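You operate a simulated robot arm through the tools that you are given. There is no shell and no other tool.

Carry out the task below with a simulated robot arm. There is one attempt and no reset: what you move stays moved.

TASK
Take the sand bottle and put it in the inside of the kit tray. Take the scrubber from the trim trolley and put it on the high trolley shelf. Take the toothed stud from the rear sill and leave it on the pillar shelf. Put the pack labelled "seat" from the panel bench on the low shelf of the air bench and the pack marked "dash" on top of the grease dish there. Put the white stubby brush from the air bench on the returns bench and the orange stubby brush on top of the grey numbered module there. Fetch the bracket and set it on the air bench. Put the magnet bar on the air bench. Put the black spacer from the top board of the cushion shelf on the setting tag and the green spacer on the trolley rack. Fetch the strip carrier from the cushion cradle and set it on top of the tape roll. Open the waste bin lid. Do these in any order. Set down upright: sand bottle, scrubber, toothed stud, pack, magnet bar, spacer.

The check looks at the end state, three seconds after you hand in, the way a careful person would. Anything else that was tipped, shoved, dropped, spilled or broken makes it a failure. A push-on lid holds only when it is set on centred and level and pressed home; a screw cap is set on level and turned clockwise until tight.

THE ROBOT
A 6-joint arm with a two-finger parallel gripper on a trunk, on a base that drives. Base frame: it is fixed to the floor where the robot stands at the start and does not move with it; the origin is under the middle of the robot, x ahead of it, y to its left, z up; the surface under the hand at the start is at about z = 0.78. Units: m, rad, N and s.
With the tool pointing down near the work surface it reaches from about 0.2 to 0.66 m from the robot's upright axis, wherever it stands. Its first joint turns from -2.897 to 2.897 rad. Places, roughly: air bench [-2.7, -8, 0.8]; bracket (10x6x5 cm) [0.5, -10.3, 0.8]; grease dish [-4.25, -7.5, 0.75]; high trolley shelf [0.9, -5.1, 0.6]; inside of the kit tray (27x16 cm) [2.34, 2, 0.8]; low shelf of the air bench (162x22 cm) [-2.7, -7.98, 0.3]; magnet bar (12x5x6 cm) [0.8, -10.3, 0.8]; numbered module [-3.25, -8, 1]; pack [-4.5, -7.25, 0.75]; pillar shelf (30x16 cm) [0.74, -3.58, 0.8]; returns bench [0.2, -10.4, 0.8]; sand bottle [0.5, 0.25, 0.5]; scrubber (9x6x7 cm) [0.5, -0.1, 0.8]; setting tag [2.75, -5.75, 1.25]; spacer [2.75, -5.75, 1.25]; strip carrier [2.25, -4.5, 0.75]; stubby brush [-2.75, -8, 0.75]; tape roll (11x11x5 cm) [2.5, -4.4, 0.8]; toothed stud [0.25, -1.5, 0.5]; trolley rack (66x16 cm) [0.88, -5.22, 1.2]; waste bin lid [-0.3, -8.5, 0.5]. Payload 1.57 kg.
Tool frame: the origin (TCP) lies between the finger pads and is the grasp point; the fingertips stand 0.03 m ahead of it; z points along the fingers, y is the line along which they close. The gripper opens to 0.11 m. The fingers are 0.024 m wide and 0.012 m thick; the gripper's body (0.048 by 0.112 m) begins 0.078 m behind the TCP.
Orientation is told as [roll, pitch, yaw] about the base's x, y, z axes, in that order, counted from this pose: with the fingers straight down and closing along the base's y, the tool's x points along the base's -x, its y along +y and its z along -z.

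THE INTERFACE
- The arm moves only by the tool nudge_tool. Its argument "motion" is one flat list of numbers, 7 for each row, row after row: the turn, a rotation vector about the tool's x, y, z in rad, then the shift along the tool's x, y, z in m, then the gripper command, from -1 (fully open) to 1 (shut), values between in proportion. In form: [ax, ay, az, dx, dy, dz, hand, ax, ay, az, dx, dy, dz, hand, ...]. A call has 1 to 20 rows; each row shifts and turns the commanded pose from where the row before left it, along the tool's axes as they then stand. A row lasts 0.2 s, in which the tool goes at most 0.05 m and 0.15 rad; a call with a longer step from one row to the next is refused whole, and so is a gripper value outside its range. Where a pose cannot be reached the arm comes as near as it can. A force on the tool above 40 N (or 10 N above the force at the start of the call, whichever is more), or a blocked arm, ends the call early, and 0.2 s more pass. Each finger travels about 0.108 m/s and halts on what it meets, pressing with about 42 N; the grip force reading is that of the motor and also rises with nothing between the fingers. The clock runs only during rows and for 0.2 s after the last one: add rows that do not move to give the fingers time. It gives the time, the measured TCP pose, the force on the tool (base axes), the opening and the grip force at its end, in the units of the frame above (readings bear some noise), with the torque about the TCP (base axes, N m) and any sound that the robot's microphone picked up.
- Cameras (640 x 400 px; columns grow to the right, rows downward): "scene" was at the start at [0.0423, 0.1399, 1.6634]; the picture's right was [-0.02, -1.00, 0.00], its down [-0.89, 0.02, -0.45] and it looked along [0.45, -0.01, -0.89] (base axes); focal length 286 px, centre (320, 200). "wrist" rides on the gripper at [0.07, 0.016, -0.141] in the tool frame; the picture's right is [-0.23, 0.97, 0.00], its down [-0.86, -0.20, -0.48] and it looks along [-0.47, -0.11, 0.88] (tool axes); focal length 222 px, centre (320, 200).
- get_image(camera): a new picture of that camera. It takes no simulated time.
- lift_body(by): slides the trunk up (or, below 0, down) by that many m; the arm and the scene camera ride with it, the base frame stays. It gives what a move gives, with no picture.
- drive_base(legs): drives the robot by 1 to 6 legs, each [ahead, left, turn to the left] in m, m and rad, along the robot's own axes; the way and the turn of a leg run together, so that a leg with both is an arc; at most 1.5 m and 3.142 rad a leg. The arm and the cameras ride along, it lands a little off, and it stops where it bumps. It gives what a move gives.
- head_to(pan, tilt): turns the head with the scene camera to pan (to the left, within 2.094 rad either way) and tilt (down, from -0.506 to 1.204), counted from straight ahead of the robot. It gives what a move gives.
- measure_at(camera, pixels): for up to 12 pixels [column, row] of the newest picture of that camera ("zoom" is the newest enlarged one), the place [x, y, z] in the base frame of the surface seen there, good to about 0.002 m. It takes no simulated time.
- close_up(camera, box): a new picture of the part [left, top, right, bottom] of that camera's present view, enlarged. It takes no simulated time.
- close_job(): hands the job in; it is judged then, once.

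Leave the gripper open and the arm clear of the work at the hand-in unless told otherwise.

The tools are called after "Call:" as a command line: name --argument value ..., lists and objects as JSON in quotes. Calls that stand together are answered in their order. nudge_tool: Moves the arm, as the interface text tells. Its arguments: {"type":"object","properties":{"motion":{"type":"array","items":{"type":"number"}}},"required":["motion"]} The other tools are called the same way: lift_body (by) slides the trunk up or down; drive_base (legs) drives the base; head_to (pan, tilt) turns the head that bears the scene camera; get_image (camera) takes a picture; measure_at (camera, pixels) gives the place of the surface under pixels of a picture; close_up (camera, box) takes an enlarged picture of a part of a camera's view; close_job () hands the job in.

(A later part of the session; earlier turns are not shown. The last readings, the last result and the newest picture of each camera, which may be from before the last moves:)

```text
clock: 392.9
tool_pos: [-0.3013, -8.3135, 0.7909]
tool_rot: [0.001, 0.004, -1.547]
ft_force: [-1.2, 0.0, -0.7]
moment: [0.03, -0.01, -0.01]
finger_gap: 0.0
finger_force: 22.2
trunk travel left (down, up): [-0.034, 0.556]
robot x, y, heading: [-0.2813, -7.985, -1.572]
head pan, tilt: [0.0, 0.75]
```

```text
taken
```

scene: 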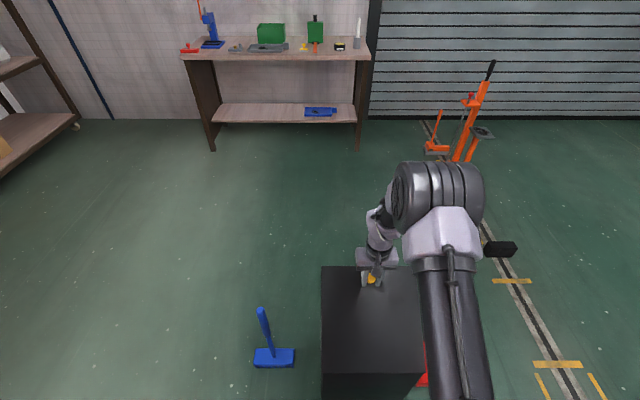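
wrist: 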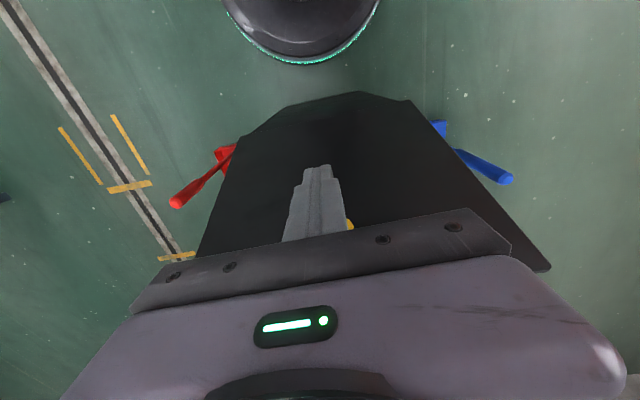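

The fingers slipped off the knob (gap 0), but the lid seems to stay raised. I check with the head camera.

Call:
get_image --camera "scene"

Call:
head_to --pan 0.0 --tilt 1.15

Call:
get_image --camera "scene"

```text
taken
```

scene: 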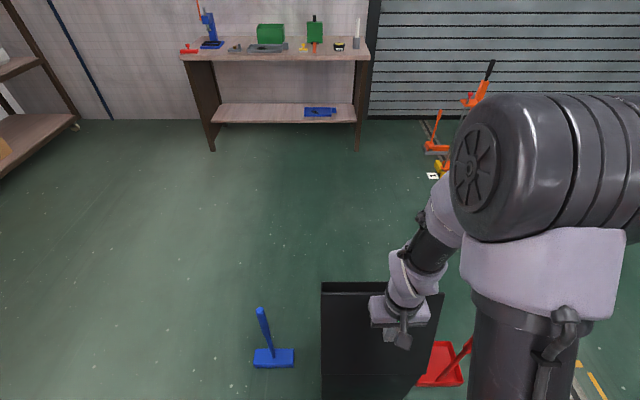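

```text
clock: 393.7
tool_pos: [-0.3004, -8.3148, 0.7906]
tool_rot: [0.0, 0.002, -1.545]
ft_force: [1.0, 0.1, 0.2]
moment: [0.01, 0.01, -0.05]
finger_gap: 0.0
finger_force: 21.5
trunk travel left (down, up): [-0.034, 0.556]
robot x, y, heading: [-0.2826, -7.9858, -1.574]
head pan, tilt: [0.0, 1.15]
```

```text
taken
```

scene: 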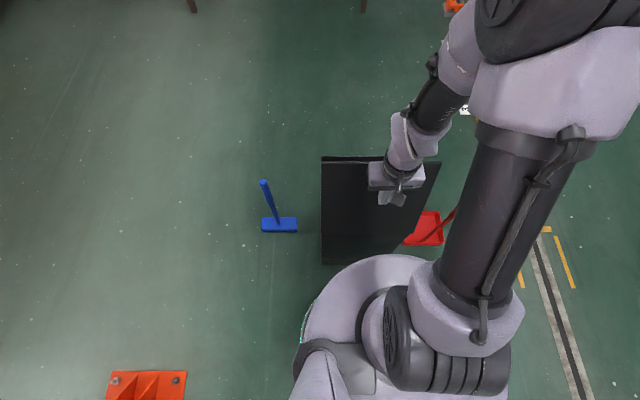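

Call:
measure_at --camera "scene" --pixels '[[330, 160], [330, 170], [330, 200], [330, 230], [330, 250], [345, 165], [350, 210], [410, 230], [350, 240]]'

Call:
close_up --camera "scene" --box '[300, 140, 460, 280]'

```text
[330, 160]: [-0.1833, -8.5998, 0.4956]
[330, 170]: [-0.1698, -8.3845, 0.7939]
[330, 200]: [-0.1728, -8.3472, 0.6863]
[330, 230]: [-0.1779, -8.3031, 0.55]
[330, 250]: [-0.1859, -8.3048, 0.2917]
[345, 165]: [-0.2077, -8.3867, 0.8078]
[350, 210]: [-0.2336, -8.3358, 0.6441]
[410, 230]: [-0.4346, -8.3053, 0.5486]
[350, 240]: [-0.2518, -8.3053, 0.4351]
```

```text
2.86 times, centred on (380, 210) of scene
```

zoom: 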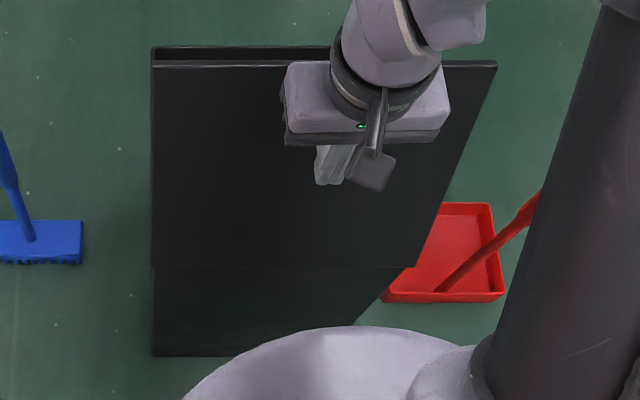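

The lid rests by itself at about 72° (edge at y≈-8.39, z≈0.80). To open it a bit further, I'll reach over it with closed fingers and nudge its inner side north, gently. First up and over.

Call:
nudge_tool --motion '[0, 0, 0, 0, 0, -0.045, 1, 0, 0, 0, 0, 0, -0.045, 1, 0, 0, 0, 0, 0, -0.04, 1, 0, 0, 0, -0.045, 0, 0, 1, 0, 0, 0, -0.045, 0, 0, 1, 0, 0, 0, -0.045, 0, 0, 1, 0, 0, 0, -0.02, 0, 0, 1, 0, 0, 0, 0, 0, 0.045, 1, 0, 0, 0, 0, 0, 0.045, 1, 0, 0, 0, 0, 0, 0.03, 1, 0, 0, 0, 0, 0, 0, 1]'

Call:
get_image --camera "scene"

```text
clock: 396.1
tool_pos: [-0.2977, -8.4682, 0.8002]
tool_rot: [0.0, 0.002, -1.544]
ft_force: [0.0, 0.9, 0.0]
moment: [0.0, -0.01, -0.01]
finger_gap: 0.0001
finger_force: 21.0
trunk travel left (down, up): [-0.034, 0.556]
robot x, y, heading: [-0.2776, -7.9824, -1.575]
head pan, tilt: [0.0, 1.15]
```

```text
taken
```

scene: 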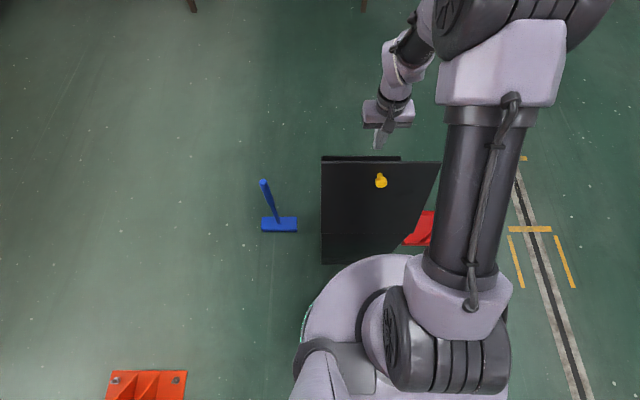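

Tool is behind the lid. I pull back (north) 0.05 m, then in small steps, watching the force.

Call:
nudge_tool --motion '[0, 0, 0, 0.025, 0, 0, 1, 0, 0, 0, 0.025, 0, 0, 1, 0, 0, 0, 0, 0, 0, 1]'

Call:
nudge_tool --motion '[0, 0, 0, 0.01, 0, 0, 1, 0, 0, 0, 0.01, 0, 0, 1, 0, 0, 0, 0, 0, 0, 1]'

Call:
nudge_tool --motion '[0, 0, 0, 0.008, 0, 0, 1, 0, 0, 0, 0, 0, 0, 1]'

Call:
measure_at --camera "scene" --pixels '[[330, 170]]'

```text
clock: 396.9
tool_pos: [-0.2974, -8.4175, 0.8038]
tool_rot: [-0.001, 0.002, -1.545]
ft_force: [-0.3, 0.4, 0.2]
moment: [-0.01, -0.02, -0.02]
finger_gap: 0.0
finger_force: 21.8
trunk travel left (down, up): [-0.034, 0.556]
robot x, y, heading: [-0.2861, -7.9821, -1.569]
head pan, tilt: [0.0, 1.15]
```

```text
clock: 397.7
tool_pos: [-0.2974, -8.3967, 0.8045]
tool_rot: [0.0, 0.001, -1.545]
ft_force: [-1.2, 0.3, -0.8]
moment: [0.04, 0.0, -0.02]
finger_gap: 0.0
finger_force: 21.5
trunk travel left (down, up): [-0.034, 0.556]
robot x, y, heading: [-0.2792, -7.9813, -1.572]
head pan, tilt: [0.0, 1.15]
```

```text
clock: 398.3
tool_pos: [-0.298, -8.3917, 0.8037]
tool_rot: [0.0, 0.001, -1.545]
ft_force: [0.5, 0.4, -1.3]
moment: [0.04, -0.01, -0.01]
finger_gap: 0.0
finger_force: 20.9
trunk travel left (down, up): [-0.034, 0.556]
robot x, y, heading: [-0.286, -7.9825, -1.576]
head pan, tilt: [0.0, 1.15]
```

```text
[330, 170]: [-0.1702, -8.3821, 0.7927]
```

No force so far. I take a new picture to see the lid's position.

Call:
get_image --camera "scene"

Call:
measure_at --camera "scene" --pixels '[[330, 170], [330, 200], [330, 225], [380, 182], [400, 200], [345, 168]]'

Call:
get_image --camera "wrist"

```text
taken
```

scene: 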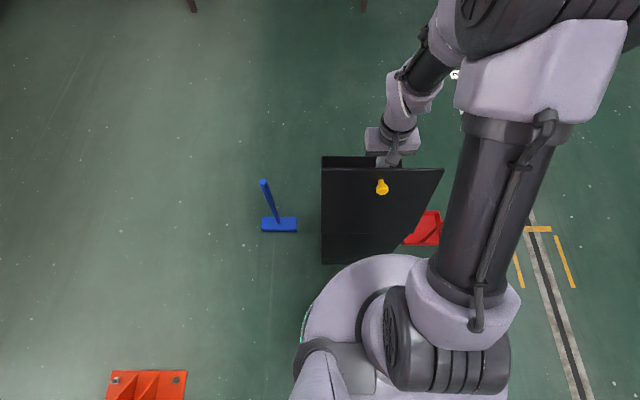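

```text
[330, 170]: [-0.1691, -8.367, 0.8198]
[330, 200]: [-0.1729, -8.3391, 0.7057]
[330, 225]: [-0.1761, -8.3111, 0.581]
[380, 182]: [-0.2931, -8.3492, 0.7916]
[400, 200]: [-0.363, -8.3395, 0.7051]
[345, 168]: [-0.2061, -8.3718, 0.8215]
```

```text
taken
```

wrist: 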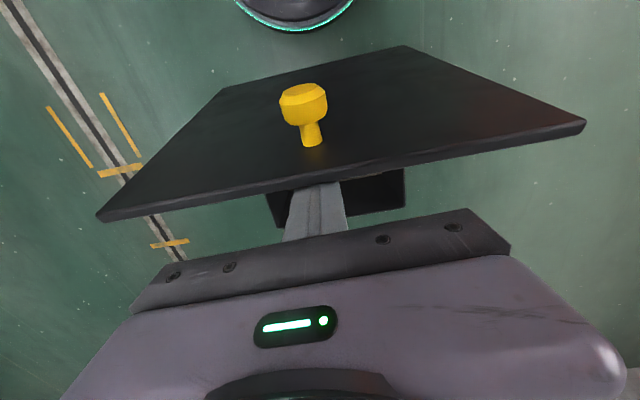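

The lid follows easily (now ≈77°). I continue pulling north in 1 cm steps, checking the force.

Call:
nudge_tool --motion '[0, 0, 0, 0.01, 0, 0, 1, 0, 0, 0, 0.01, 0, 0, 1, 0, 0, 0, 0.01, 0, 0, 1, 0, 0, 0, 0, 0, 0, 1]'

Call:
nudge_tool --motion '[0, 0, 0, 0.01, 0, 0, 1, 0, 0, 0, 0.01, 0, 0, 1, 0, 0, 0, 0, 0, 0, 1]'

Call:
get_image --camera "scene"

Call:
measure_at --camera "scene" --pixels '[[330, 178], [330, 200], [330, 225], [400, 200]]'

```text
clock: 399.3
tool_pos: [-0.2984, -8.3606, 0.8041]
tool_rot: [0.001, 0.002, -1.543]
ft_force: [-0.4, -0.5, -0.9]
moment: [-0.03, 0.03, -0.01]
finger_gap: 0.0002
finger_force: 21.2
trunk travel left (down, up): [-0.034, 0.556]
robot x, y, heading: [-0.2787, -7.9836, -1.571]
head pan, tilt: [0.0, 1.15]
```

```text
clock: 400.1
tool_pos: [-0.2989, -8.3409, 0.8027]
tool_rot: [0.001, 0.002, -1.546]
ft_force: [-0.8, -0.7, -0.2]
moment: [0.0, 0.02, -0.04]
finger_gap: 0.0001
finger_force: 21.6
trunk travel left (down, up): [-0.034, 0.556]
robot x, y, heading: [-0.2855, -7.9854, -1.573]
head pan, tilt: [0.0, 1.15]
```

```text
taken
```

scene: 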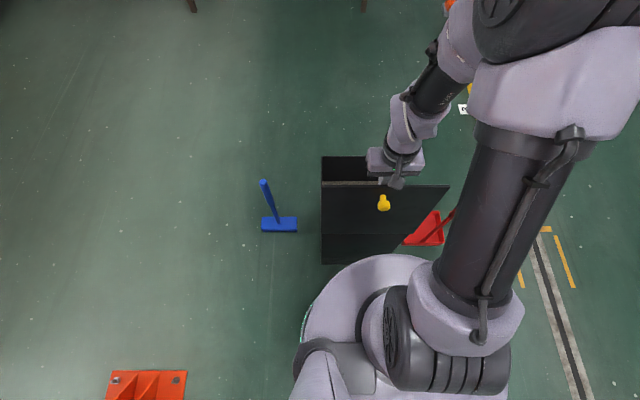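

```text
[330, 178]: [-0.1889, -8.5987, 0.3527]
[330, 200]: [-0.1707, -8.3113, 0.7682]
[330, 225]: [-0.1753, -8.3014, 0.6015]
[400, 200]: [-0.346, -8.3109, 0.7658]
```

Now ≈87°, with hardly any force. I pull 2.5 cm more to just past vertical, then retreat the fingers southward and up.

Call:
nudge_tool --motion '[0, 0, 0, 0.01, 0, 0, 1, 0, 0, 0, 0.01, 0, 0, 1, 0, 0, 0, 0.006, 0, 0, 1, 0, 0, 0, 0, 0, 0, 1]'

Call:
nudge_tool --motion '[0, 0, 0, -0.03, 0, 0, 1, 0, 0, 0, -0.03, 0, 0, 1, 0, 0, 0, -0.03, 0, -0.02, 1, 0, 0, 0, 0, 0, -0.045, 1, 0, 0, 0, 0, 0, -0.045, 1, 0, 0, 0, 0, 0, -0.045, 1, 0, 0, 0, 0, 0, 0, 0]'

Call:
get_image --camera "scene"

Call:
measure_at --camera "scene" --pixels '[[330, 195], [330, 205], [330, 225], [400, 210]]'

```text
clock: 401.1
tool_pos: [-0.2985, -8.3139, 0.803]
tool_rot: [0.0, 0.0, -1.545]
ft_force: [-0.1, -0.2, -1.2]
moment: [0.02, 0.01, 0.0]
finger_gap: 0.0
finger_force: 21.6
trunk travel left (down, up): [-0.034, 0.556]
robot x, y, heading: [-0.2846, -7.9809, -1.574]
head pan, tilt: [0.0, 1.15]
```

```text
clock: 402.7
tool_pos: [-0.2971, -8.4062, 0.9565]
tool_rot: [0.0, 0.001, -1.545]
ft_force: [1.0, 0.2, 0.1]
moment: [-0.01, -0.01, -0.03]
finger_gap: 0.0549
finger_force: 0.0
trunk travel left (down, up): [-0.034, 0.556]
robot x, y, heading: [-0.284, -7.9831, -1.575]
head pan, tilt: [0.0, 1.15]
```

```text
taken
```

scene: 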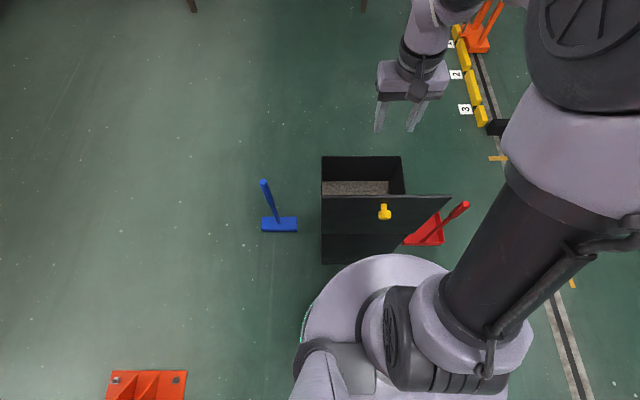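

```text
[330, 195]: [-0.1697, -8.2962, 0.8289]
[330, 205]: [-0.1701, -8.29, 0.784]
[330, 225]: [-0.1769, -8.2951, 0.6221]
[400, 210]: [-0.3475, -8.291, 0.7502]
```

The lid stands open at ≈92° and the bin's inside is visible. Next I go to the returns bench: back up, go around the column on its east side, and south to y≈-9.5.

Call:
drive_base --legs '[[-0.78, 0, 0], [0, 1.45, 0], [1.2, 0, 0], [1.0, 0, 0]]'

Call:
lift_body --by 0.26

Call:
head_to --pan -0.4 --tilt 0.6

Call:
get_image --camera "scene"

```text
clock: 410.8
tool_pos: [0.5035, -7.5896, 0.9567]
tool_rot: [0.002, 0.001, -1.519]
ft_force: [-1.2, 0.1, 0.9]
moment: [-0.01, 0.02, 0.0]
finger_gap: 0.055
finger_force: 0.1
trunk travel left (down, up): [-0.034, 0.556]
robot x, y, heading: [0.5059, -7.1696, -1.534]
head pan, tilt: [0.0, 1.15]
stopped in leg 2: the robot was blocked; the commanded pose is now the measured one
```

```text
clock: 413.5
tool_pos: [0.5029, -7.5909, 1.2173]
tool_rot: [0.0, 0.002, -1.521]
ft_force: [0.4, 0.1, -0.7]
moment: [-0.04, 0.03, 0.03]
finger_gap: 0.0552
finger_force: 0.1
trunk travel left (down, up): [-0.294, 0.296]
robot x, y, heading: [0.504, -7.172, -1.53]
head pan, tilt: [0.0, 1.15]
```

```text
clock: 414.4
tool_pos: [0.5033, -7.5905, 1.2169]
tool_rot: [0.002, 0.002, -1.519]
ft_force: [-0.4, 0.3, -0.3]
moment: [0.02, -0.02, 0.02]
finger_gap: 0.0549
finger_force: 0.1
trunk travel left (down, up): [-0.294, 0.296]
robot x, y, heading: [0.5092, -7.171, -1.535]
head pan, tilt: [-0.4, 0.6]
```

```text
taken
```

scene: 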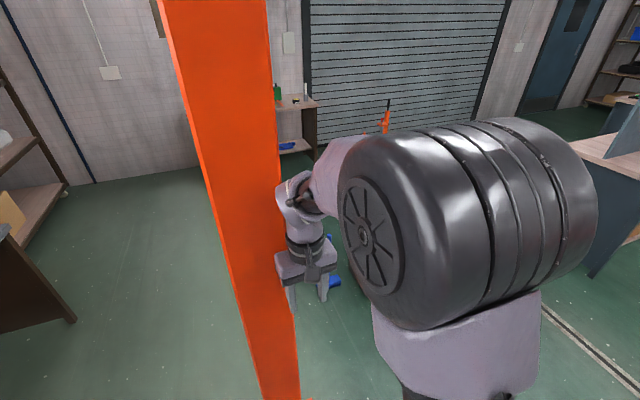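

The arm bumped the fixed orange column (x≈0.6) – it's immovable and nothing was displaced. I back off west and north, then pass it with more margin.

Call:
drive_base --legs '[[0, -0.12, 0], [-0.6, 0, 0], [0, 0.85, -0.03]]'

Call:
head_to --pan 0.0 --tilt 0.5

Call:
get_image --camera "scene"

```text
clock: 422.8
tool_pos: [1.1929, -6.9991, 1.2152]
tool_rot: [0.0, 0.005, -1.573]
ft_force: [0.8, 0.8, -0.1]
moment: [0.02, -0.01, 0.03]
finger_gap: 0.0551
finger_force: 0.0
trunk travel left (down, up): [-0.294, 0.296]
robot x, y, heading: [1.2179, -6.5756, -1.59]
head pan, tilt: [-0.4, 0.6]
```

```text
clock: 423.6
tool_pos: [1.1924, -7.0008, 1.2164]
tool_rot: [0.0, 0.006, -1.574]
ft_force: [-0.2, 0.2, 0.0]
moment: [0.02, 0.02, -0.01]
finger_gap: 0.0549
finger_force: 0.0
trunk travel left (down, up): [-0.294, 0.296]
robot x, y, heading: [1.2171, -6.5766, -1.589]
head pan, tilt: [0.0, 0.499]
```

```text
taken
```

scene: 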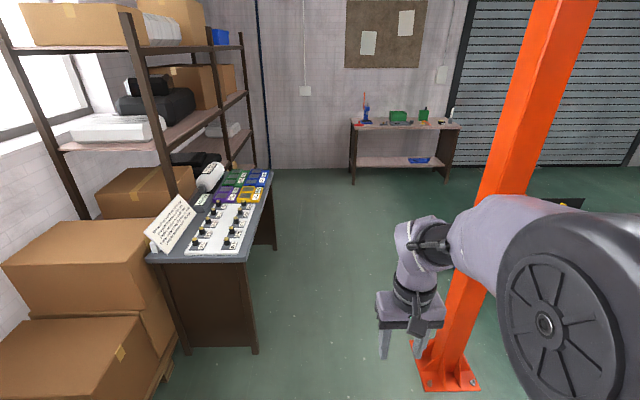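

I measure the passage between the desk and the column foot, and the returns bench.

Call:
measure_at --camera "scene" --pixels '[[248, 258], [253, 345], [270, 185], [278, 250], [428, 385], [415, 345], [352, 125], [458, 128], [355, 180], [448, 178], [400, 123], [365, 122]]'

Call:
close_up --camera "scene" --box '[335, 85, 475, 185]'

```text
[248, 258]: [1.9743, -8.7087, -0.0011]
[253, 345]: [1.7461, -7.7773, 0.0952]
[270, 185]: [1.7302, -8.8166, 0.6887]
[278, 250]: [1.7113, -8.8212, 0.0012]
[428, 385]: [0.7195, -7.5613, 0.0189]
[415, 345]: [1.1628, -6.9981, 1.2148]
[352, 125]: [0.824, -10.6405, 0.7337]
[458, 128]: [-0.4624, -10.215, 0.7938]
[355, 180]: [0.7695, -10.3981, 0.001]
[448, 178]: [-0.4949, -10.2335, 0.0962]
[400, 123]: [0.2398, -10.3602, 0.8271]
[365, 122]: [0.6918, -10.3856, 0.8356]
```

```text
4.00 times, centred on (405, 135) of scene
```

zoom: 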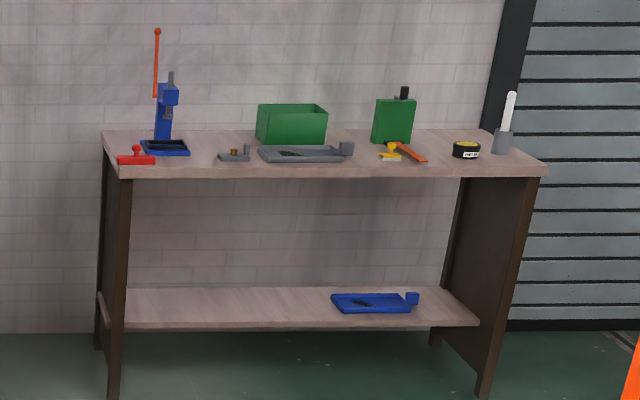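

The passage (x 0.73–1.73) is clear. I drive 2.85 m south along x≈1.2.

Call:
drive_base --legs '[[1.45, 0, 0.015], [1.4, 0, 0]]'

Call:
head_to --pan -0.5 --tilt 0.75

Call:
get_image --camera "scene"

```text
clock: 437.4
tool_pos: [1.1319, -9.8554, 1.2162]
tool_rot: [0.0, 0.005, -1.603]
ft_force: [-0.9, 0.4, -0.7]
moment: [-0.02, 0.02, 0.01]
finger_gap: 0.055
finger_force: 0.0
trunk travel left (down, up): [-0.294, 0.296]
robot x, y, heading: [1.1671, -9.4333, -1.617]
head pan, tilt: [0.0, 0.499]
```

```text
clock: 438.4
tool_pos: [1.132, -9.8546, 1.2144]
tool_rot: [0.0, 0.005, -1.603]
ft_force: [0.8, -0.6, -0.4]
moment: [0.02, 0.0, 0.01]
finger_gap: 0.055
finger_force: 0.1
trunk travel left (down, up): [-0.294, 0.296]
robot x, y, heading: [1.1722, -9.4343, -1.621]
head pan, tilt: [-0.499, 0.75]
```

```text
taken
```

scene: 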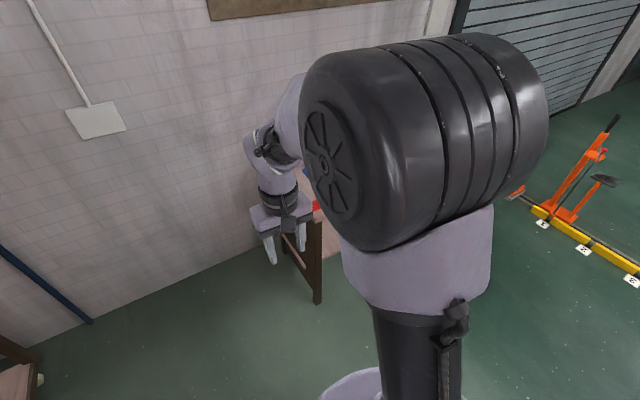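

The arm hides the bench from here. I drive right (west) 0.6 m with a heading correction of +0.05 and look straight ahead.

Call:
drive_base --legs '[[0, -0.6, 0.05]]'

Call:
head_to --pan 0.1 --tilt 0.75

Call:
get_image --camera "scene"

```text
clock: 441.9
tool_pos: [0.5248, -9.8402, 1.2149]
tool_rot: [0.003, 0.005, -1.559]
ft_force: [0.1, 0.5, 0.1]
moment: [-0.02, -0.02, 0.01]
finger_gap: 0.0549
finger_force: 0.0
trunk travel left (down, up): [-0.294, 0.296]
robot x, y, heading: [0.5436, -9.4161, -1.573]
head pan, tilt: [-0.499, 0.75]
```

```text
clock: 442.9
tool_pos: [0.5249, -9.8412, 1.2163]
tool_rot: [0.001, 0.006, -1.561]
ft_force: [-0.6, -0.1, -0.2]
moment: [-0.01, 0.01, -0.01]
finger_gap: 0.0549
finger_force: 0.0
trunk travel left (down, up): [-0.294, 0.296]
robot x, y, heading: [0.5416, -9.4202, -1.576]
head pan, tilt: [0.099, 0.75]
```

```text
taken
```

scene: 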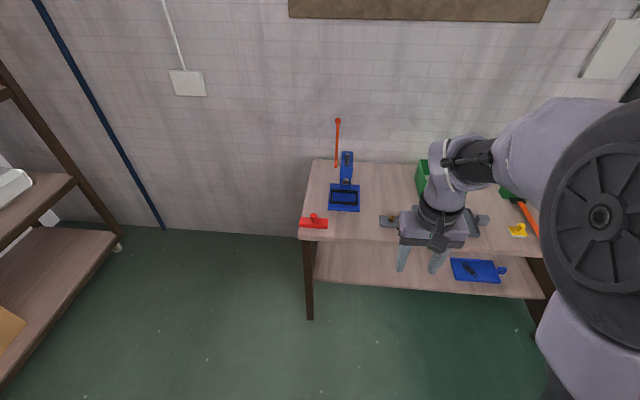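

I zoom on the magnet bar (red, at (313,222)) and the grey bracket near (392,221).

Call:
close_up --camera "scene" --box '[290, 175, 430, 262]'

Call:
measure_at --camera "zoom" --pixels '[[110, 185], [110, 205], [50, 215], [165, 220], [105, 235], [420, 200], [460, 210], [450, 190], [480, 215], [440, 235], [300, 250], [415, 230]]'

```text
4.57 times, centred on (360, 218) of scene
```

zoom: 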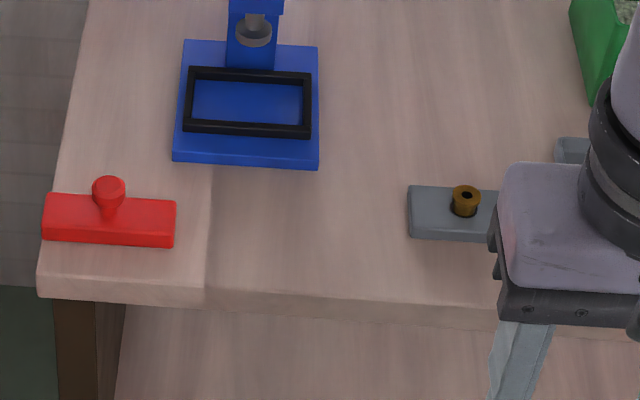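

```text
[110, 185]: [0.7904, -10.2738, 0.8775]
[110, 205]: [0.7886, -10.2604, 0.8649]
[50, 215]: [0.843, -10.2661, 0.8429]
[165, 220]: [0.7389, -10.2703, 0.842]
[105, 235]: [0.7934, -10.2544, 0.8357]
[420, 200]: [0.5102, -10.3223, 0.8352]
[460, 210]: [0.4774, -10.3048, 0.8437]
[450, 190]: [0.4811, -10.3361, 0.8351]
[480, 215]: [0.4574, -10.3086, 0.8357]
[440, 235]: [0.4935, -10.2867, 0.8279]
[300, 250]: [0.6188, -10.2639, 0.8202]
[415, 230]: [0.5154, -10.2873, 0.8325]
```

Bench top z=0.820. The magnet bar is the red bar with a knob; the bracket is grey with a brown bushing. I drive 0.33 m ahead and look with the wrist camera over the bracket.

Call:
drive_base --legs '[[0.33, 0.0, 0]]'

Call:
nudge_tool --motion '[0, 0, 0, -0.03, -0.016, 0.03, -1, 0, 0, 0, -0.03, -0.016, 0.03, -1, 0, 0, 0, -0.03, -0.016, 0.03, -1, 0, 0, 0, 0, 0, 0.03, -1, 0, 0, 0, 0, 0, 0, -1]'

Call:
get_image --camera "wrist"

```text
clock: 445.0
tool_pos: [0.5228, -10.1572, 1.2155]
tool_rot: [0.0, 0.007, -1.561]
ft_force: [0.2, -0.2, 0.1]
moment: [0.01, 0.0, 0.0]
finger_gap: 0.055
finger_force: 0.0
trunk travel left (down, up): [-0.294, 0.296]
robot x, y, heading: [0.545, -9.7338, -1.575]
head pan, tilt: [0.099, 0.75]
```

```text
clock: 446.2
tool_pos: [0.4746, -10.2484, 1.0922]
tool_rot: [-0.001, 0.005, -1.56]
ft_force: [0.1, 0.4, -0.3]
moment: [0.01, -0.01, 0.02]
finger_gap: 0.11
finger_force: 0.2
trunk travel left (down, up): [-0.294, 0.296]
robot x, y, heading: [0.5439, -9.7344, -1.574]
head pan, tilt: [0.099, 0.75]
```

```text
taken
```

wrist: 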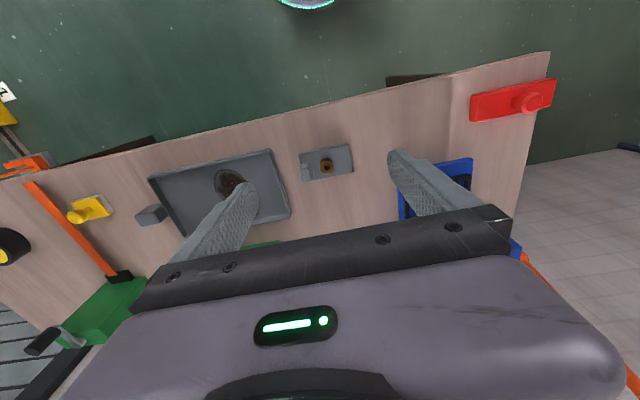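

Call:
close_up --camera "wrist" --box '[280, 125, 380, 195]'

Call:
measure_at --camera "zoom" --pixels '[[130, 205], [440, 125], [470, 270], [165, 340], [180, 300], [150, 250], [300, 230], [290, 260], [300, 290], [400, 200], [380, 290], [350, 150]]'

```text
5.71 times, centred on (330, 160) of wrist
```

zoom: 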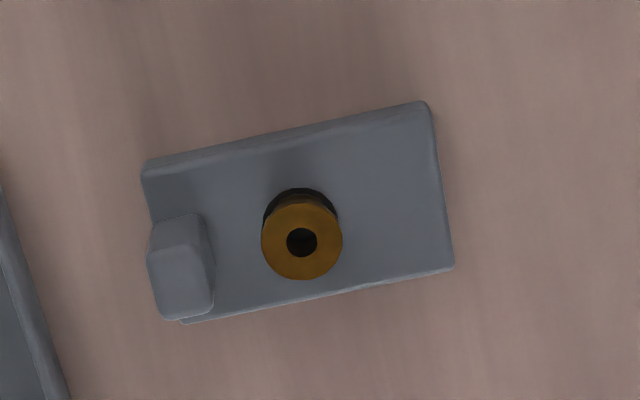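

```text
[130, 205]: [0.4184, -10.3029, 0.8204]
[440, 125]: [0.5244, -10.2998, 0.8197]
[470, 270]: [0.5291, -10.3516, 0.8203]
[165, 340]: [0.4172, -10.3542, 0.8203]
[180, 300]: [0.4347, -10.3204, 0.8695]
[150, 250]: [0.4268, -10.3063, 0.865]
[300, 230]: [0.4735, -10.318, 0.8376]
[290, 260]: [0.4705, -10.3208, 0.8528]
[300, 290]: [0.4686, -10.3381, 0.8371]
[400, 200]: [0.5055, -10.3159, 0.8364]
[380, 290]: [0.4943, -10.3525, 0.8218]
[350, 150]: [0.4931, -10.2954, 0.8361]
```

Bracket: plate x 0.422–0.522, y -10.345…-10.283, top z 0.8365, with a lug and bushing. I'll grip it across its 6 cm width, so I rotate the tool 90° about its axis.

Call:
nudge_tool --motion '[0, 0, -0.1428, 0, 0, 0, -1, 0, 0, -0.1428, 0, 0, 0, -1, 0, 0, -0.1428, 0, 0, 0, -1, 0, 0, -0.1428, 0, 0, 0, -1, 0, 0, -0.1428, 0, 0, 0, -1, 0, 0, -0.1428, 0, 0, 0, -1, 0, 0, -0.1428, 0, 0, 0, -1, 0, 0, -0.1428, 0, 0, 0, -1, 0, 0, -0.1428, 0, 0, 0, -1, 0, 0, -0.1428, 0, 0, 0, -1, 0, 0, -0.1328, 0, 0, 0, -1, 0, 0, 0, 0, 0, 0, -1]'

Call:
get_image --camera "wrist"

```text
clock: 448.8
tool_pos: [0.4752, -10.2473, 1.0954]
tool_rot: [0.005, 0.001, 0.001]
ft_force: [-0.1, -1.4, 0.0]
moment: [0.0, -0.01, -0.01]
finger_gap: 0.1098
finger_force: 0.0
trunk travel left (down, up): [-0.294, 0.296]
robot x, y, heading: [0.5439, -9.7368, -1.576]
head pan, tilt: [0.099, 0.75]
```

```text
taken
```

wrist: 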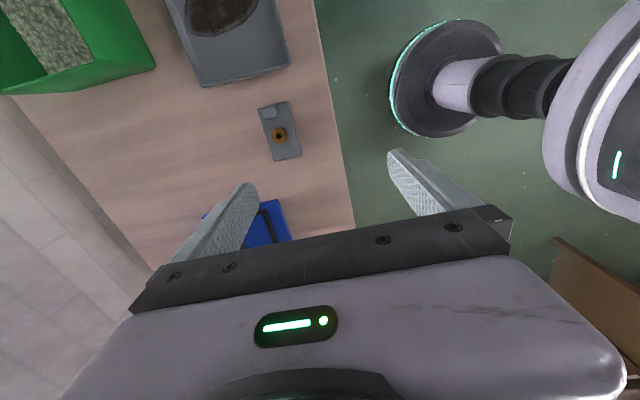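

Now closing is along y. I move over the bracket and descend to z≈0.93 first.

Call:
nudge_tool --motion '[0, 0, 0, 0.003, -0.0335, 0.03, -1, 0, 0, 0, 0, -0.0335, 0.03, -1, 0, 0, 0, 0, 0, 0.04, -1, 0, 0, 0, 0, 0, 0.04, -1, 0, 0, 0, 0, 0, 0.03, -1, 0, 0, 0, 0, 0, 0, -1]'

Call:
get_image --camera "wrist"

```text
clock: 450.2
tool_pos: [0.4733, -10.3129, 0.9223]
tool_rot: [0.006, -0.001, 0.0]
ft_force: [0.1, -0.7, -0.1]
moment: [-0.01, 0.02, -0.01]
finger_gap: 0.1098
finger_force: 0.1
trunk travel left (down, up): [-0.294, 0.296]
robot x, y, heading: [0.5432, -9.7342, -1.579]
head pan, tilt: [0.099, 0.75]
```

```text
taken
```

wrist: 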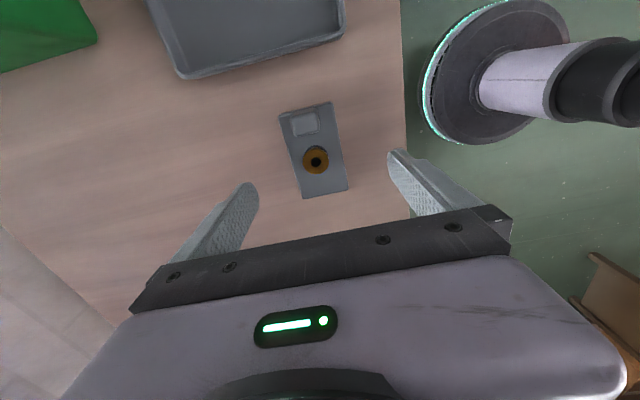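

Centred. I descend to TCP z≈0.854 and close.

Call:
nudge_tool --motion '[0, 0, 0, 0, 0, 0.035, -1, 0, 0, 0, 0, 0, 0.033, -1, 0, 0, 0, 0, 0, 0, -1]'

Call:
nudge_tool --motion '[0, 0, 0, 0, 0, 0, -0.4, 0, 0, 0, 0, 0, 0, 0.2, 0, 0, 0, 0, 0, 0, 1, 0, 0, 0, 0, 0, 0, 1, 0, 0, 0, 0, 0, 0, 1]'

Call:
get_image --camera "wrist"

```text
clock: 451.0
tool_pos: [0.4728, -10.3149, 0.8551]
tool_rot: [0.006, 0.001, 0.001]
ft_force: [0.6, -0.6, 0.1]
moment: [0.02, -0.03, -0.02]
finger_gap: 0.11
finger_force: 0.0
trunk travel left (down, up): [-0.294, 0.296]
robot x, y, heading: [0.5463, -9.7353, -1.579]
head pan, tilt: [0.099, 0.75]
```

```text
clock: 452.2
tool_pos: [0.4738, -10.3146, 0.8562]
tool_rot: [0.004, -0.002, 0.0]
ft_force: [-0.6, -1.3, 2.3]
moment: [-0.14, 0.03, 0.02]
finger_gap: 0.0552
finger_force: 41.4
trunk travel left (down, up): [-0.294, 0.296]
robot x, y, heading: [0.5417, -9.7306, -1.581]
head pan, tilt: [0.099, 0.75]
```

```text
taken
```

wrist: 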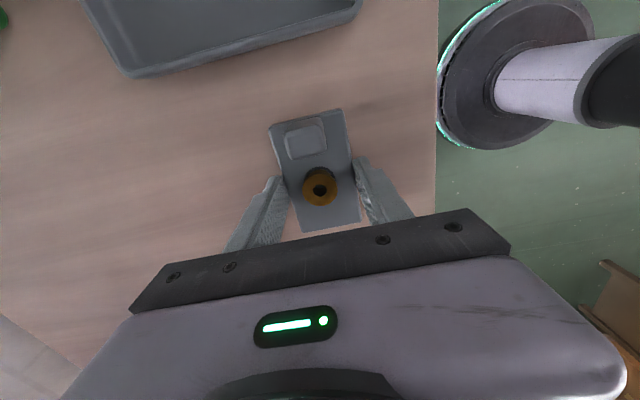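

Gripped at 0.055. I lift 0.12 m and check.

Call:
nudge_tool --motion '[0, 0, 0, 0, 0, -0.03, 1, 0, 0, 0, 0, 0, -0.04, 1, 0, 0, 0, 0, 0, -0.045, 1, 0, 0, 0, 0, 0, -0.045, 1, 0, 0, 0, 0, 0, 0, 1]'

Call:
get_image --camera "wrist"

```text
clock: 453.4
tool_pos: [0.4703, -10.3158, 1.017]
tool_rot: [0.008, 0.0, 0.001]
ft_force: [0.3, -0.1, -1.4]
moment: [0.02, -0.01, -0.02]
finger_gap: 0.0555
finger_force: 41.7
trunk travel left (down, up): [-0.294, 0.296]
robot x, y, heading: [0.5429, -9.7363, -1.574]
head pan, tilt: [0.099, 0.75]
```

```text
taken
```

wrist: 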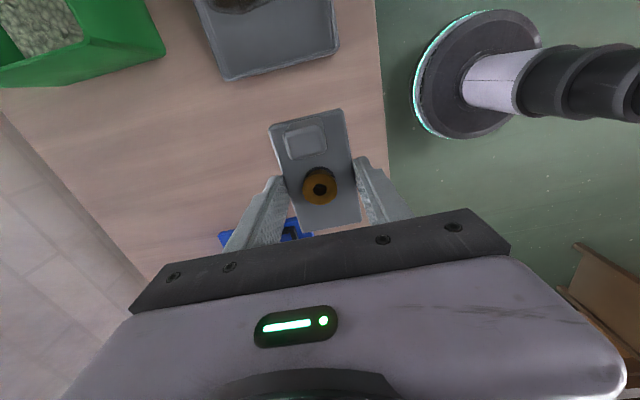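

The bracket is held level. I back 0.35 m from the bench and look west for a path to the air bench.

Call:
drive_base --legs '[[-0.4, 0, 0]]'

Call:
head_to --pan -1.3 --tilt 0.5

Call:
get_image --camera "scene"

```text
clock: 455.9
tool_pos: [0.474, -9.9188, 1.0174]
tool_rot: [0.005, -0.001, 0.005]
ft_force: [-0.3, -0.1, -1.9]
moment: [0.01, -0.01, 0.0]
finger_gap: 0.0554
finger_force: 41.6
trunk travel left (down, up): [-0.294, 0.296]
robot x, y, heading: [0.5459, -9.3376, -1.572]
head pan, tilt: [0.099, 0.75]
```

```text
clock: 457.4
tool_pos: [0.475, -9.9188, 1.016]
tool_rot: [0.005, 0.0, 0.004]
ft_force: [0.4, -0.4, -2.1]
moment: [0.04, 0.0, -0.02]
finger_gap: 0.0555
finger_force: 42.2
trunk travel left (down, up): [-0.294, 0.296]
robot x, y, heading: [0.5435, -9.3377, -1.572]
head pan, tilt: [-1.3, 0.499]
```

```text
taken
```

scene: 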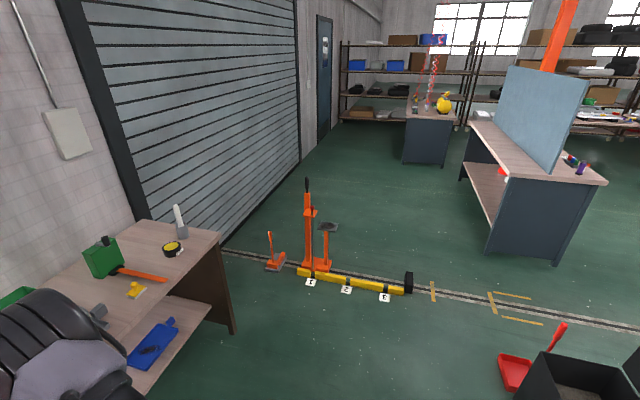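

Call:
measure_at --camera "scene" --pixels '[[315, 265], [300, 270], [405, 290], [410, 285], [270, 265], [515, 370], [545, 365], [525, 262], [555, 262], [490, 250], [590, 185], [330, 230]]'

```text
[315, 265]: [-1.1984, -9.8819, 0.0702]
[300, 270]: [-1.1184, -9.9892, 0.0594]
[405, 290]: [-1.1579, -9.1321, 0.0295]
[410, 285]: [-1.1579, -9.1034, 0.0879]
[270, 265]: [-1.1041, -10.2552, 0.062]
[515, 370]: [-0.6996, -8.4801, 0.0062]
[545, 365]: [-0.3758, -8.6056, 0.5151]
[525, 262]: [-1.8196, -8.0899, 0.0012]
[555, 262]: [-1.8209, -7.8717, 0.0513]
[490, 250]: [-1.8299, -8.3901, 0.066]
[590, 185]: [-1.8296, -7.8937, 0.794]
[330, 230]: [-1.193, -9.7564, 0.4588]
```

The rail (x≈-1.15, y -9.99…-9.1) and the dustpan (x≥-0.75, y≥-8.5) leave a gap through about (-0.94, -8.78). I turn to face north first (arm clear of the jack), then go through in legs.

Call:
drive_base --legs '[[0, 0, 1.57], [0, 0, 1.57]]'

Call:
drive_base --legs '[[0.19, 0.94, 0]]'

```text
clock: 465.4
tool_pos: [0.6249, -8.7602, 1.0173]
tool_rot: [0.006, -0.001, 3.124]
ft_force: [-0.8, -0.3, -1.7]
moment: [0.01, 0.01, 0.05]
finger_gap: 0.0556
finger_force: 42.0
trunk travel left (down, up): [-0.294, 0.296]
robot x, y, heading: [0.5444, -9.3407, 1.549]
head pan, tilt: [-1.3, 0.499]
```

```text
clock: 470.4
tool_pos: [-0.3107, -8.5512, 1.0164]
tool_rot: [0.007, 0.0, 3.127]
ft_force: [-0.1, -0.2, -2.2]
moment: [-0.01, 0.03, 0.01]
finger_gap: 0.0553
finger_force: 42.3
trunk travel left (down, up): [-0.294, 0.296]
robot x, y, heading: [-0.3888, -9.1306, 1.548]
head pan, tilt: [-1.3, 0.499]
```

Good. Next legs through the gap: to (-0.94, -8.78), then (-1.32, -8.5).

Call:
drive_base --legs '[[0.338, 0.559, 0], [0.271, 0.386, 0.02]]'

Call:
drive_base --legs '[[1.3, 0, 0], [0.3, 0, 0]]'

Call:
head_to --pan 1.8 --tilt 0.6

Call:
get_image --camera "scene"

```text
clock: 476.4
tool_pos: [-1.2571, -7.9272, 1.015]
tool_rot: [0.007, -0.001, -3.127]
ft_force: [0.4, -0.1, -1.6]
moment: [-0.03, 0.03, 0.01]
finger_gap: 0.0554
finger_force: 41.3
trunk travel left (down, up): [-0.294, 0.296]
robot x, y, heading: [-1.3169, -8.5054, 1.58]
head pan, tilt: [-1.3, 0.499]
```

```text
clock: 484.6
tool_pos: [-1.2767, -6.3264, 1.0157]
tool_rot: [0.006, -0.001, -3.126]
ft_force: [-0.1, -0.4, -3.0]
moment: [-0.02, 0.05, 0.01]
finger_gap: 0.0555
finger_force: 41.8
trunk travel left (down, up): [-0.294, 0.296]
robot x, y, heading: [-1.3403, -6.9094, 1.583]
head pan, tilt: [-1.3, 0.499]
```

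```text
clock: 487.3
tool_pos: [-1.2765, -6.3275, 1.0154]
tool_rot: [0.005, 0.001, -3.125]
ft_force: [0.1, 0.5, -2.2]
moment: [0.0, -0.01, 0.02]
finger_gap: 0.0554
finger_force: 41.4
trunk travel left (down, up): [-0.294, 0.296]
robot x, y, heading: [-1.3396, -6.9103, 1.576]
head pan, tilt: [1.799, 0.6]
```

```text
taken
```

scene: 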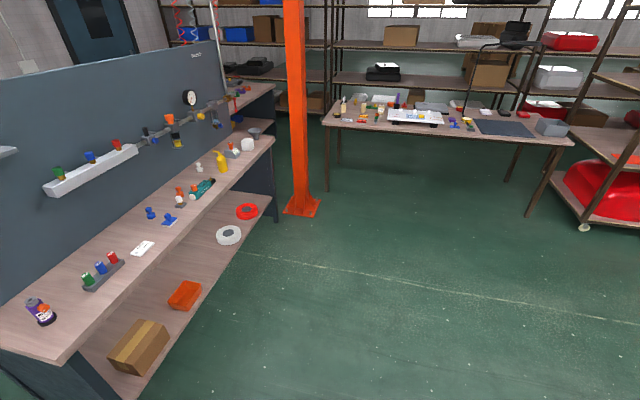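

Excellent view of the air bench (left) and the panel bench beyond the column. I zoom on both and measure.

Call:
close_up --camera "scene" --box '[0, 80, 280, 380]'

Call:
measure_at --camera "scene" --pixels '[[45, 312], [100, 275], [143, 248], [150, 213], [170, 222], [180, 195], [203, 187], [222, 160], [247, 144], [228, 235], [185, 295], [140, 345]]'

Call:
close_up --camera "scene" --box '[125, 120, 285, 250]'

```text
1.33 times, centred on (140, 230) of scene
```

zoom: 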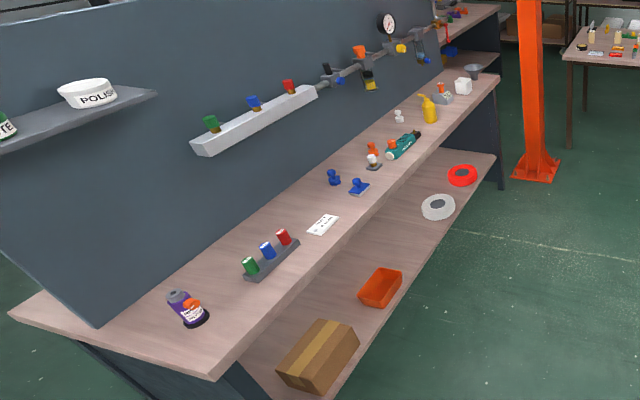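

```text
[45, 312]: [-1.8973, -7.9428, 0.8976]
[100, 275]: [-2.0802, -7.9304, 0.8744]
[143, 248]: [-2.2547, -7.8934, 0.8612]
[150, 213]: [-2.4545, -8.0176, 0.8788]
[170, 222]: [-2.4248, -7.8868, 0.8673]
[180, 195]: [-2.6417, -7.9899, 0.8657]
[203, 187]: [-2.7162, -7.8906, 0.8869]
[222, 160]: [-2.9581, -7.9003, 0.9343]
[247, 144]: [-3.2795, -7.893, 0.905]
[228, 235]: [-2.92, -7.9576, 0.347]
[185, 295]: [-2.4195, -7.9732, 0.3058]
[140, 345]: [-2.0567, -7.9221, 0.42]
```

```text
3.08 times, centred on (205, 185) of scene
```

zoom: 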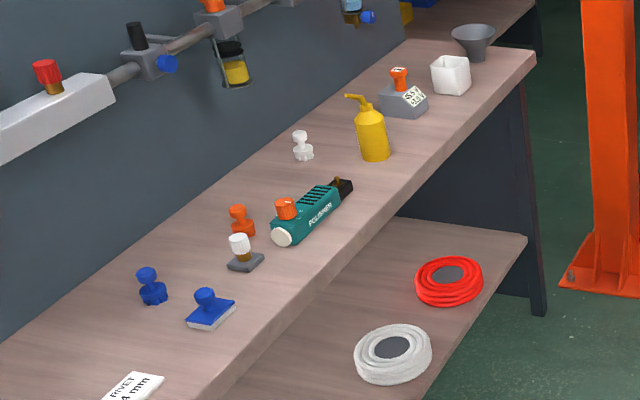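

Call:
close_up --camera "scene" --box '[165, 150, 245, 212]'

Call:
measure_at --camera "zoom" --pixels '[[152, 290], [145, 310], [155, 350], [440, 55], [435, 85], [470, 80], [400, 100], [300, 170], [90, 395], [560, 100]]'

Call:
close_up --camera "scene" --box '[215, 120, 285, 172]'

Call:
measure_at --camera "zoom" --pixels '[[275, 160], [255, 190], [270, 215], [225, 215], [310, 190], [335, 215], [290, 250], [240, 250], [290, 120], [400, 200], [280, 140], [360, 240]]'

```text
6.45 times, centred on (205, 181) of scene
```

zoom: 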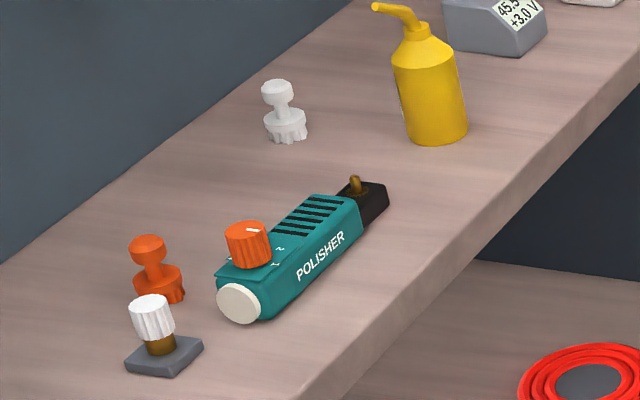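

```text
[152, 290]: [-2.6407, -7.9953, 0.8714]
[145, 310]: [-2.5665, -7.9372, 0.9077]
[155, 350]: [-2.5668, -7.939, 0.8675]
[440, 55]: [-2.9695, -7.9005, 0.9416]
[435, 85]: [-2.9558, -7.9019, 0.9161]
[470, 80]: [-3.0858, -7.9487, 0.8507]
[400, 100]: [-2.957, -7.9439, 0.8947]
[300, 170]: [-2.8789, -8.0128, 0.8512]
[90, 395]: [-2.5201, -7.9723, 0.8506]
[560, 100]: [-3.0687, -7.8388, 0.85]
```

```text
7.69 times, centred on (250, 146) of scene
```

zoom: 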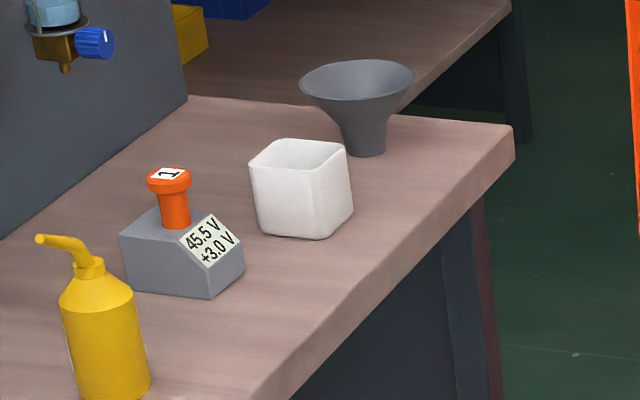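

```text
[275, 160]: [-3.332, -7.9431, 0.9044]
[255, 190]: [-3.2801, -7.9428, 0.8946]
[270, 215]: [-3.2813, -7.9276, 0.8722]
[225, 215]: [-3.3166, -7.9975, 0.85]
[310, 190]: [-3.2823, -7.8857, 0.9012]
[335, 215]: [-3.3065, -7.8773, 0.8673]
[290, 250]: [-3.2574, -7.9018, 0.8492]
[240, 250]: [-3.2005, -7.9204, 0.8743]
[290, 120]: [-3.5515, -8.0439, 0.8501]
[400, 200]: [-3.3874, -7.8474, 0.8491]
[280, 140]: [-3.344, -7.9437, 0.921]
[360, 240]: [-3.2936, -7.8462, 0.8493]
```

The air bench top is z≈0.85. White and orange stubby brushes stand near x≈-2.8 and -2.64; the grey module with "45.5 V +3.0 V" label and knob "1" is at ≈(-3.2, -7.95). I turn to face south and move in front of the bench to map free space.

Call:
drive_base --legs '[[0, 0, 1.57], [0, 0, 1.57], [0, -0.85, 0]]'

Call:
head_to --pan 0.2 --tilt 0.75

Call:
get_image --camera "scene"

```text
clock: 499.3
tool_pos: [-2.2206, -7.5018, 1.0152]
tool_rot: [0.007, -0.001, 0.02]
ft_force: [0.3, -0.5, -1.8]
moment: [0.04, -0.02, 0.06]
finger_gap: 0.0556
finger_force: 41.9
trunk travel left (down, up): [-0.294, 0.296]
robot x, y, heading: [-2.1584, -6.9211, -1.554]
head pan, tilt: [1.799, 0.6]
```

```text
clock: 501.0
tool_pos: [-2.2224, -7.5017, 1.0162]
tool_rot: [0.006, 0.0, 0.021]
ft_force: [-0.1, 0.2, -1.1]
moment: [0.04, -0.02, 0.0]
finger_gap: 0.0552
finger_force: 42.0
trunk travel left (down, up): [-0.294, 0.296]
robot x, y, heading: [-2.1625, -6.9199, -1.548]
head pan, tilt: [0.201, 0.75]
```

```text
taken
```

scene: 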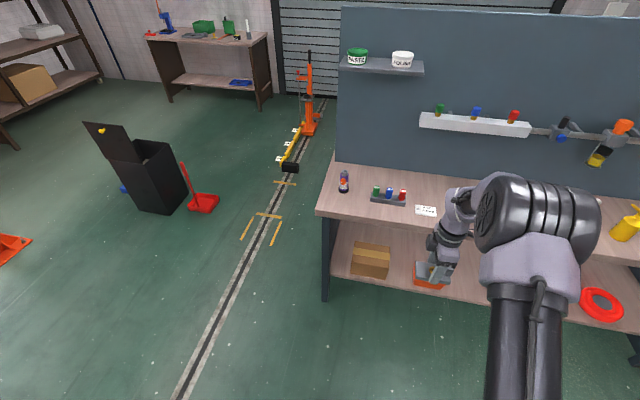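

The bin is clearly open in view. I zoom on the bench's east part to pick a spot for the bracket.

Call:
close_up --camera "scene" --box '[315, 145, 475, 235]'

Call:
measure_at --camera "zoom" --pixels '[[20, 260], [120, 60], [300, 60], [340, 110], [340, 170], [440, 225], [440, 265], [480, 160], [200, 240], [450, 290], [110, 150], [240, 160]]'

```text
4.00 times, centred on (395, 190) of scene
```

zoom: 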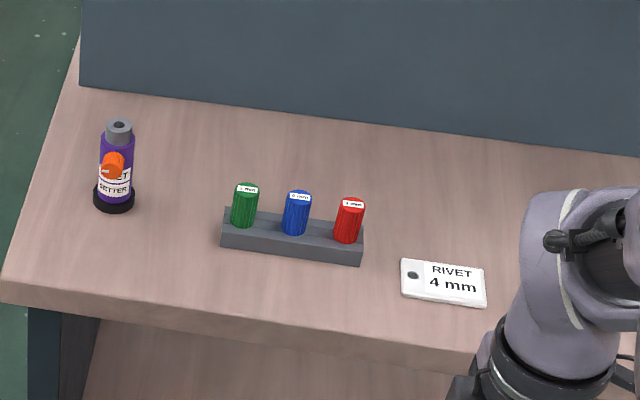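

```text
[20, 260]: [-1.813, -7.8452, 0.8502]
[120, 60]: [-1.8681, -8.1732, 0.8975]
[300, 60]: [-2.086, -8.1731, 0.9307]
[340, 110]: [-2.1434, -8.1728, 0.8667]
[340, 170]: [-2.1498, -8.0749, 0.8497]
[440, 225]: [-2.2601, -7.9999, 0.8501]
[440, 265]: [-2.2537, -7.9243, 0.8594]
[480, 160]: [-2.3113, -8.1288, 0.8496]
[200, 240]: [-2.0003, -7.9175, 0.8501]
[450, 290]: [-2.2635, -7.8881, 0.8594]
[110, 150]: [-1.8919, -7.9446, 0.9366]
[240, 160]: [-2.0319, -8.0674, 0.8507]
```

Call:
measure_at --camera "scene" --pixels '[[475, 130], [475, 118], [475, 105], [430, 125], [525, 130], [513, 115], [585, 135], [440, 108]]'

```text
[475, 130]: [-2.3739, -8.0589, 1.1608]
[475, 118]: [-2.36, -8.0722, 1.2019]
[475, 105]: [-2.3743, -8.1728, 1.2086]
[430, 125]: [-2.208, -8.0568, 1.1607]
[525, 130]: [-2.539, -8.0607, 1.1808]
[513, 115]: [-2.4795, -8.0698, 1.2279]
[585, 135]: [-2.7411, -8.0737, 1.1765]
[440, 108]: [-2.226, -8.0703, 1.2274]
```

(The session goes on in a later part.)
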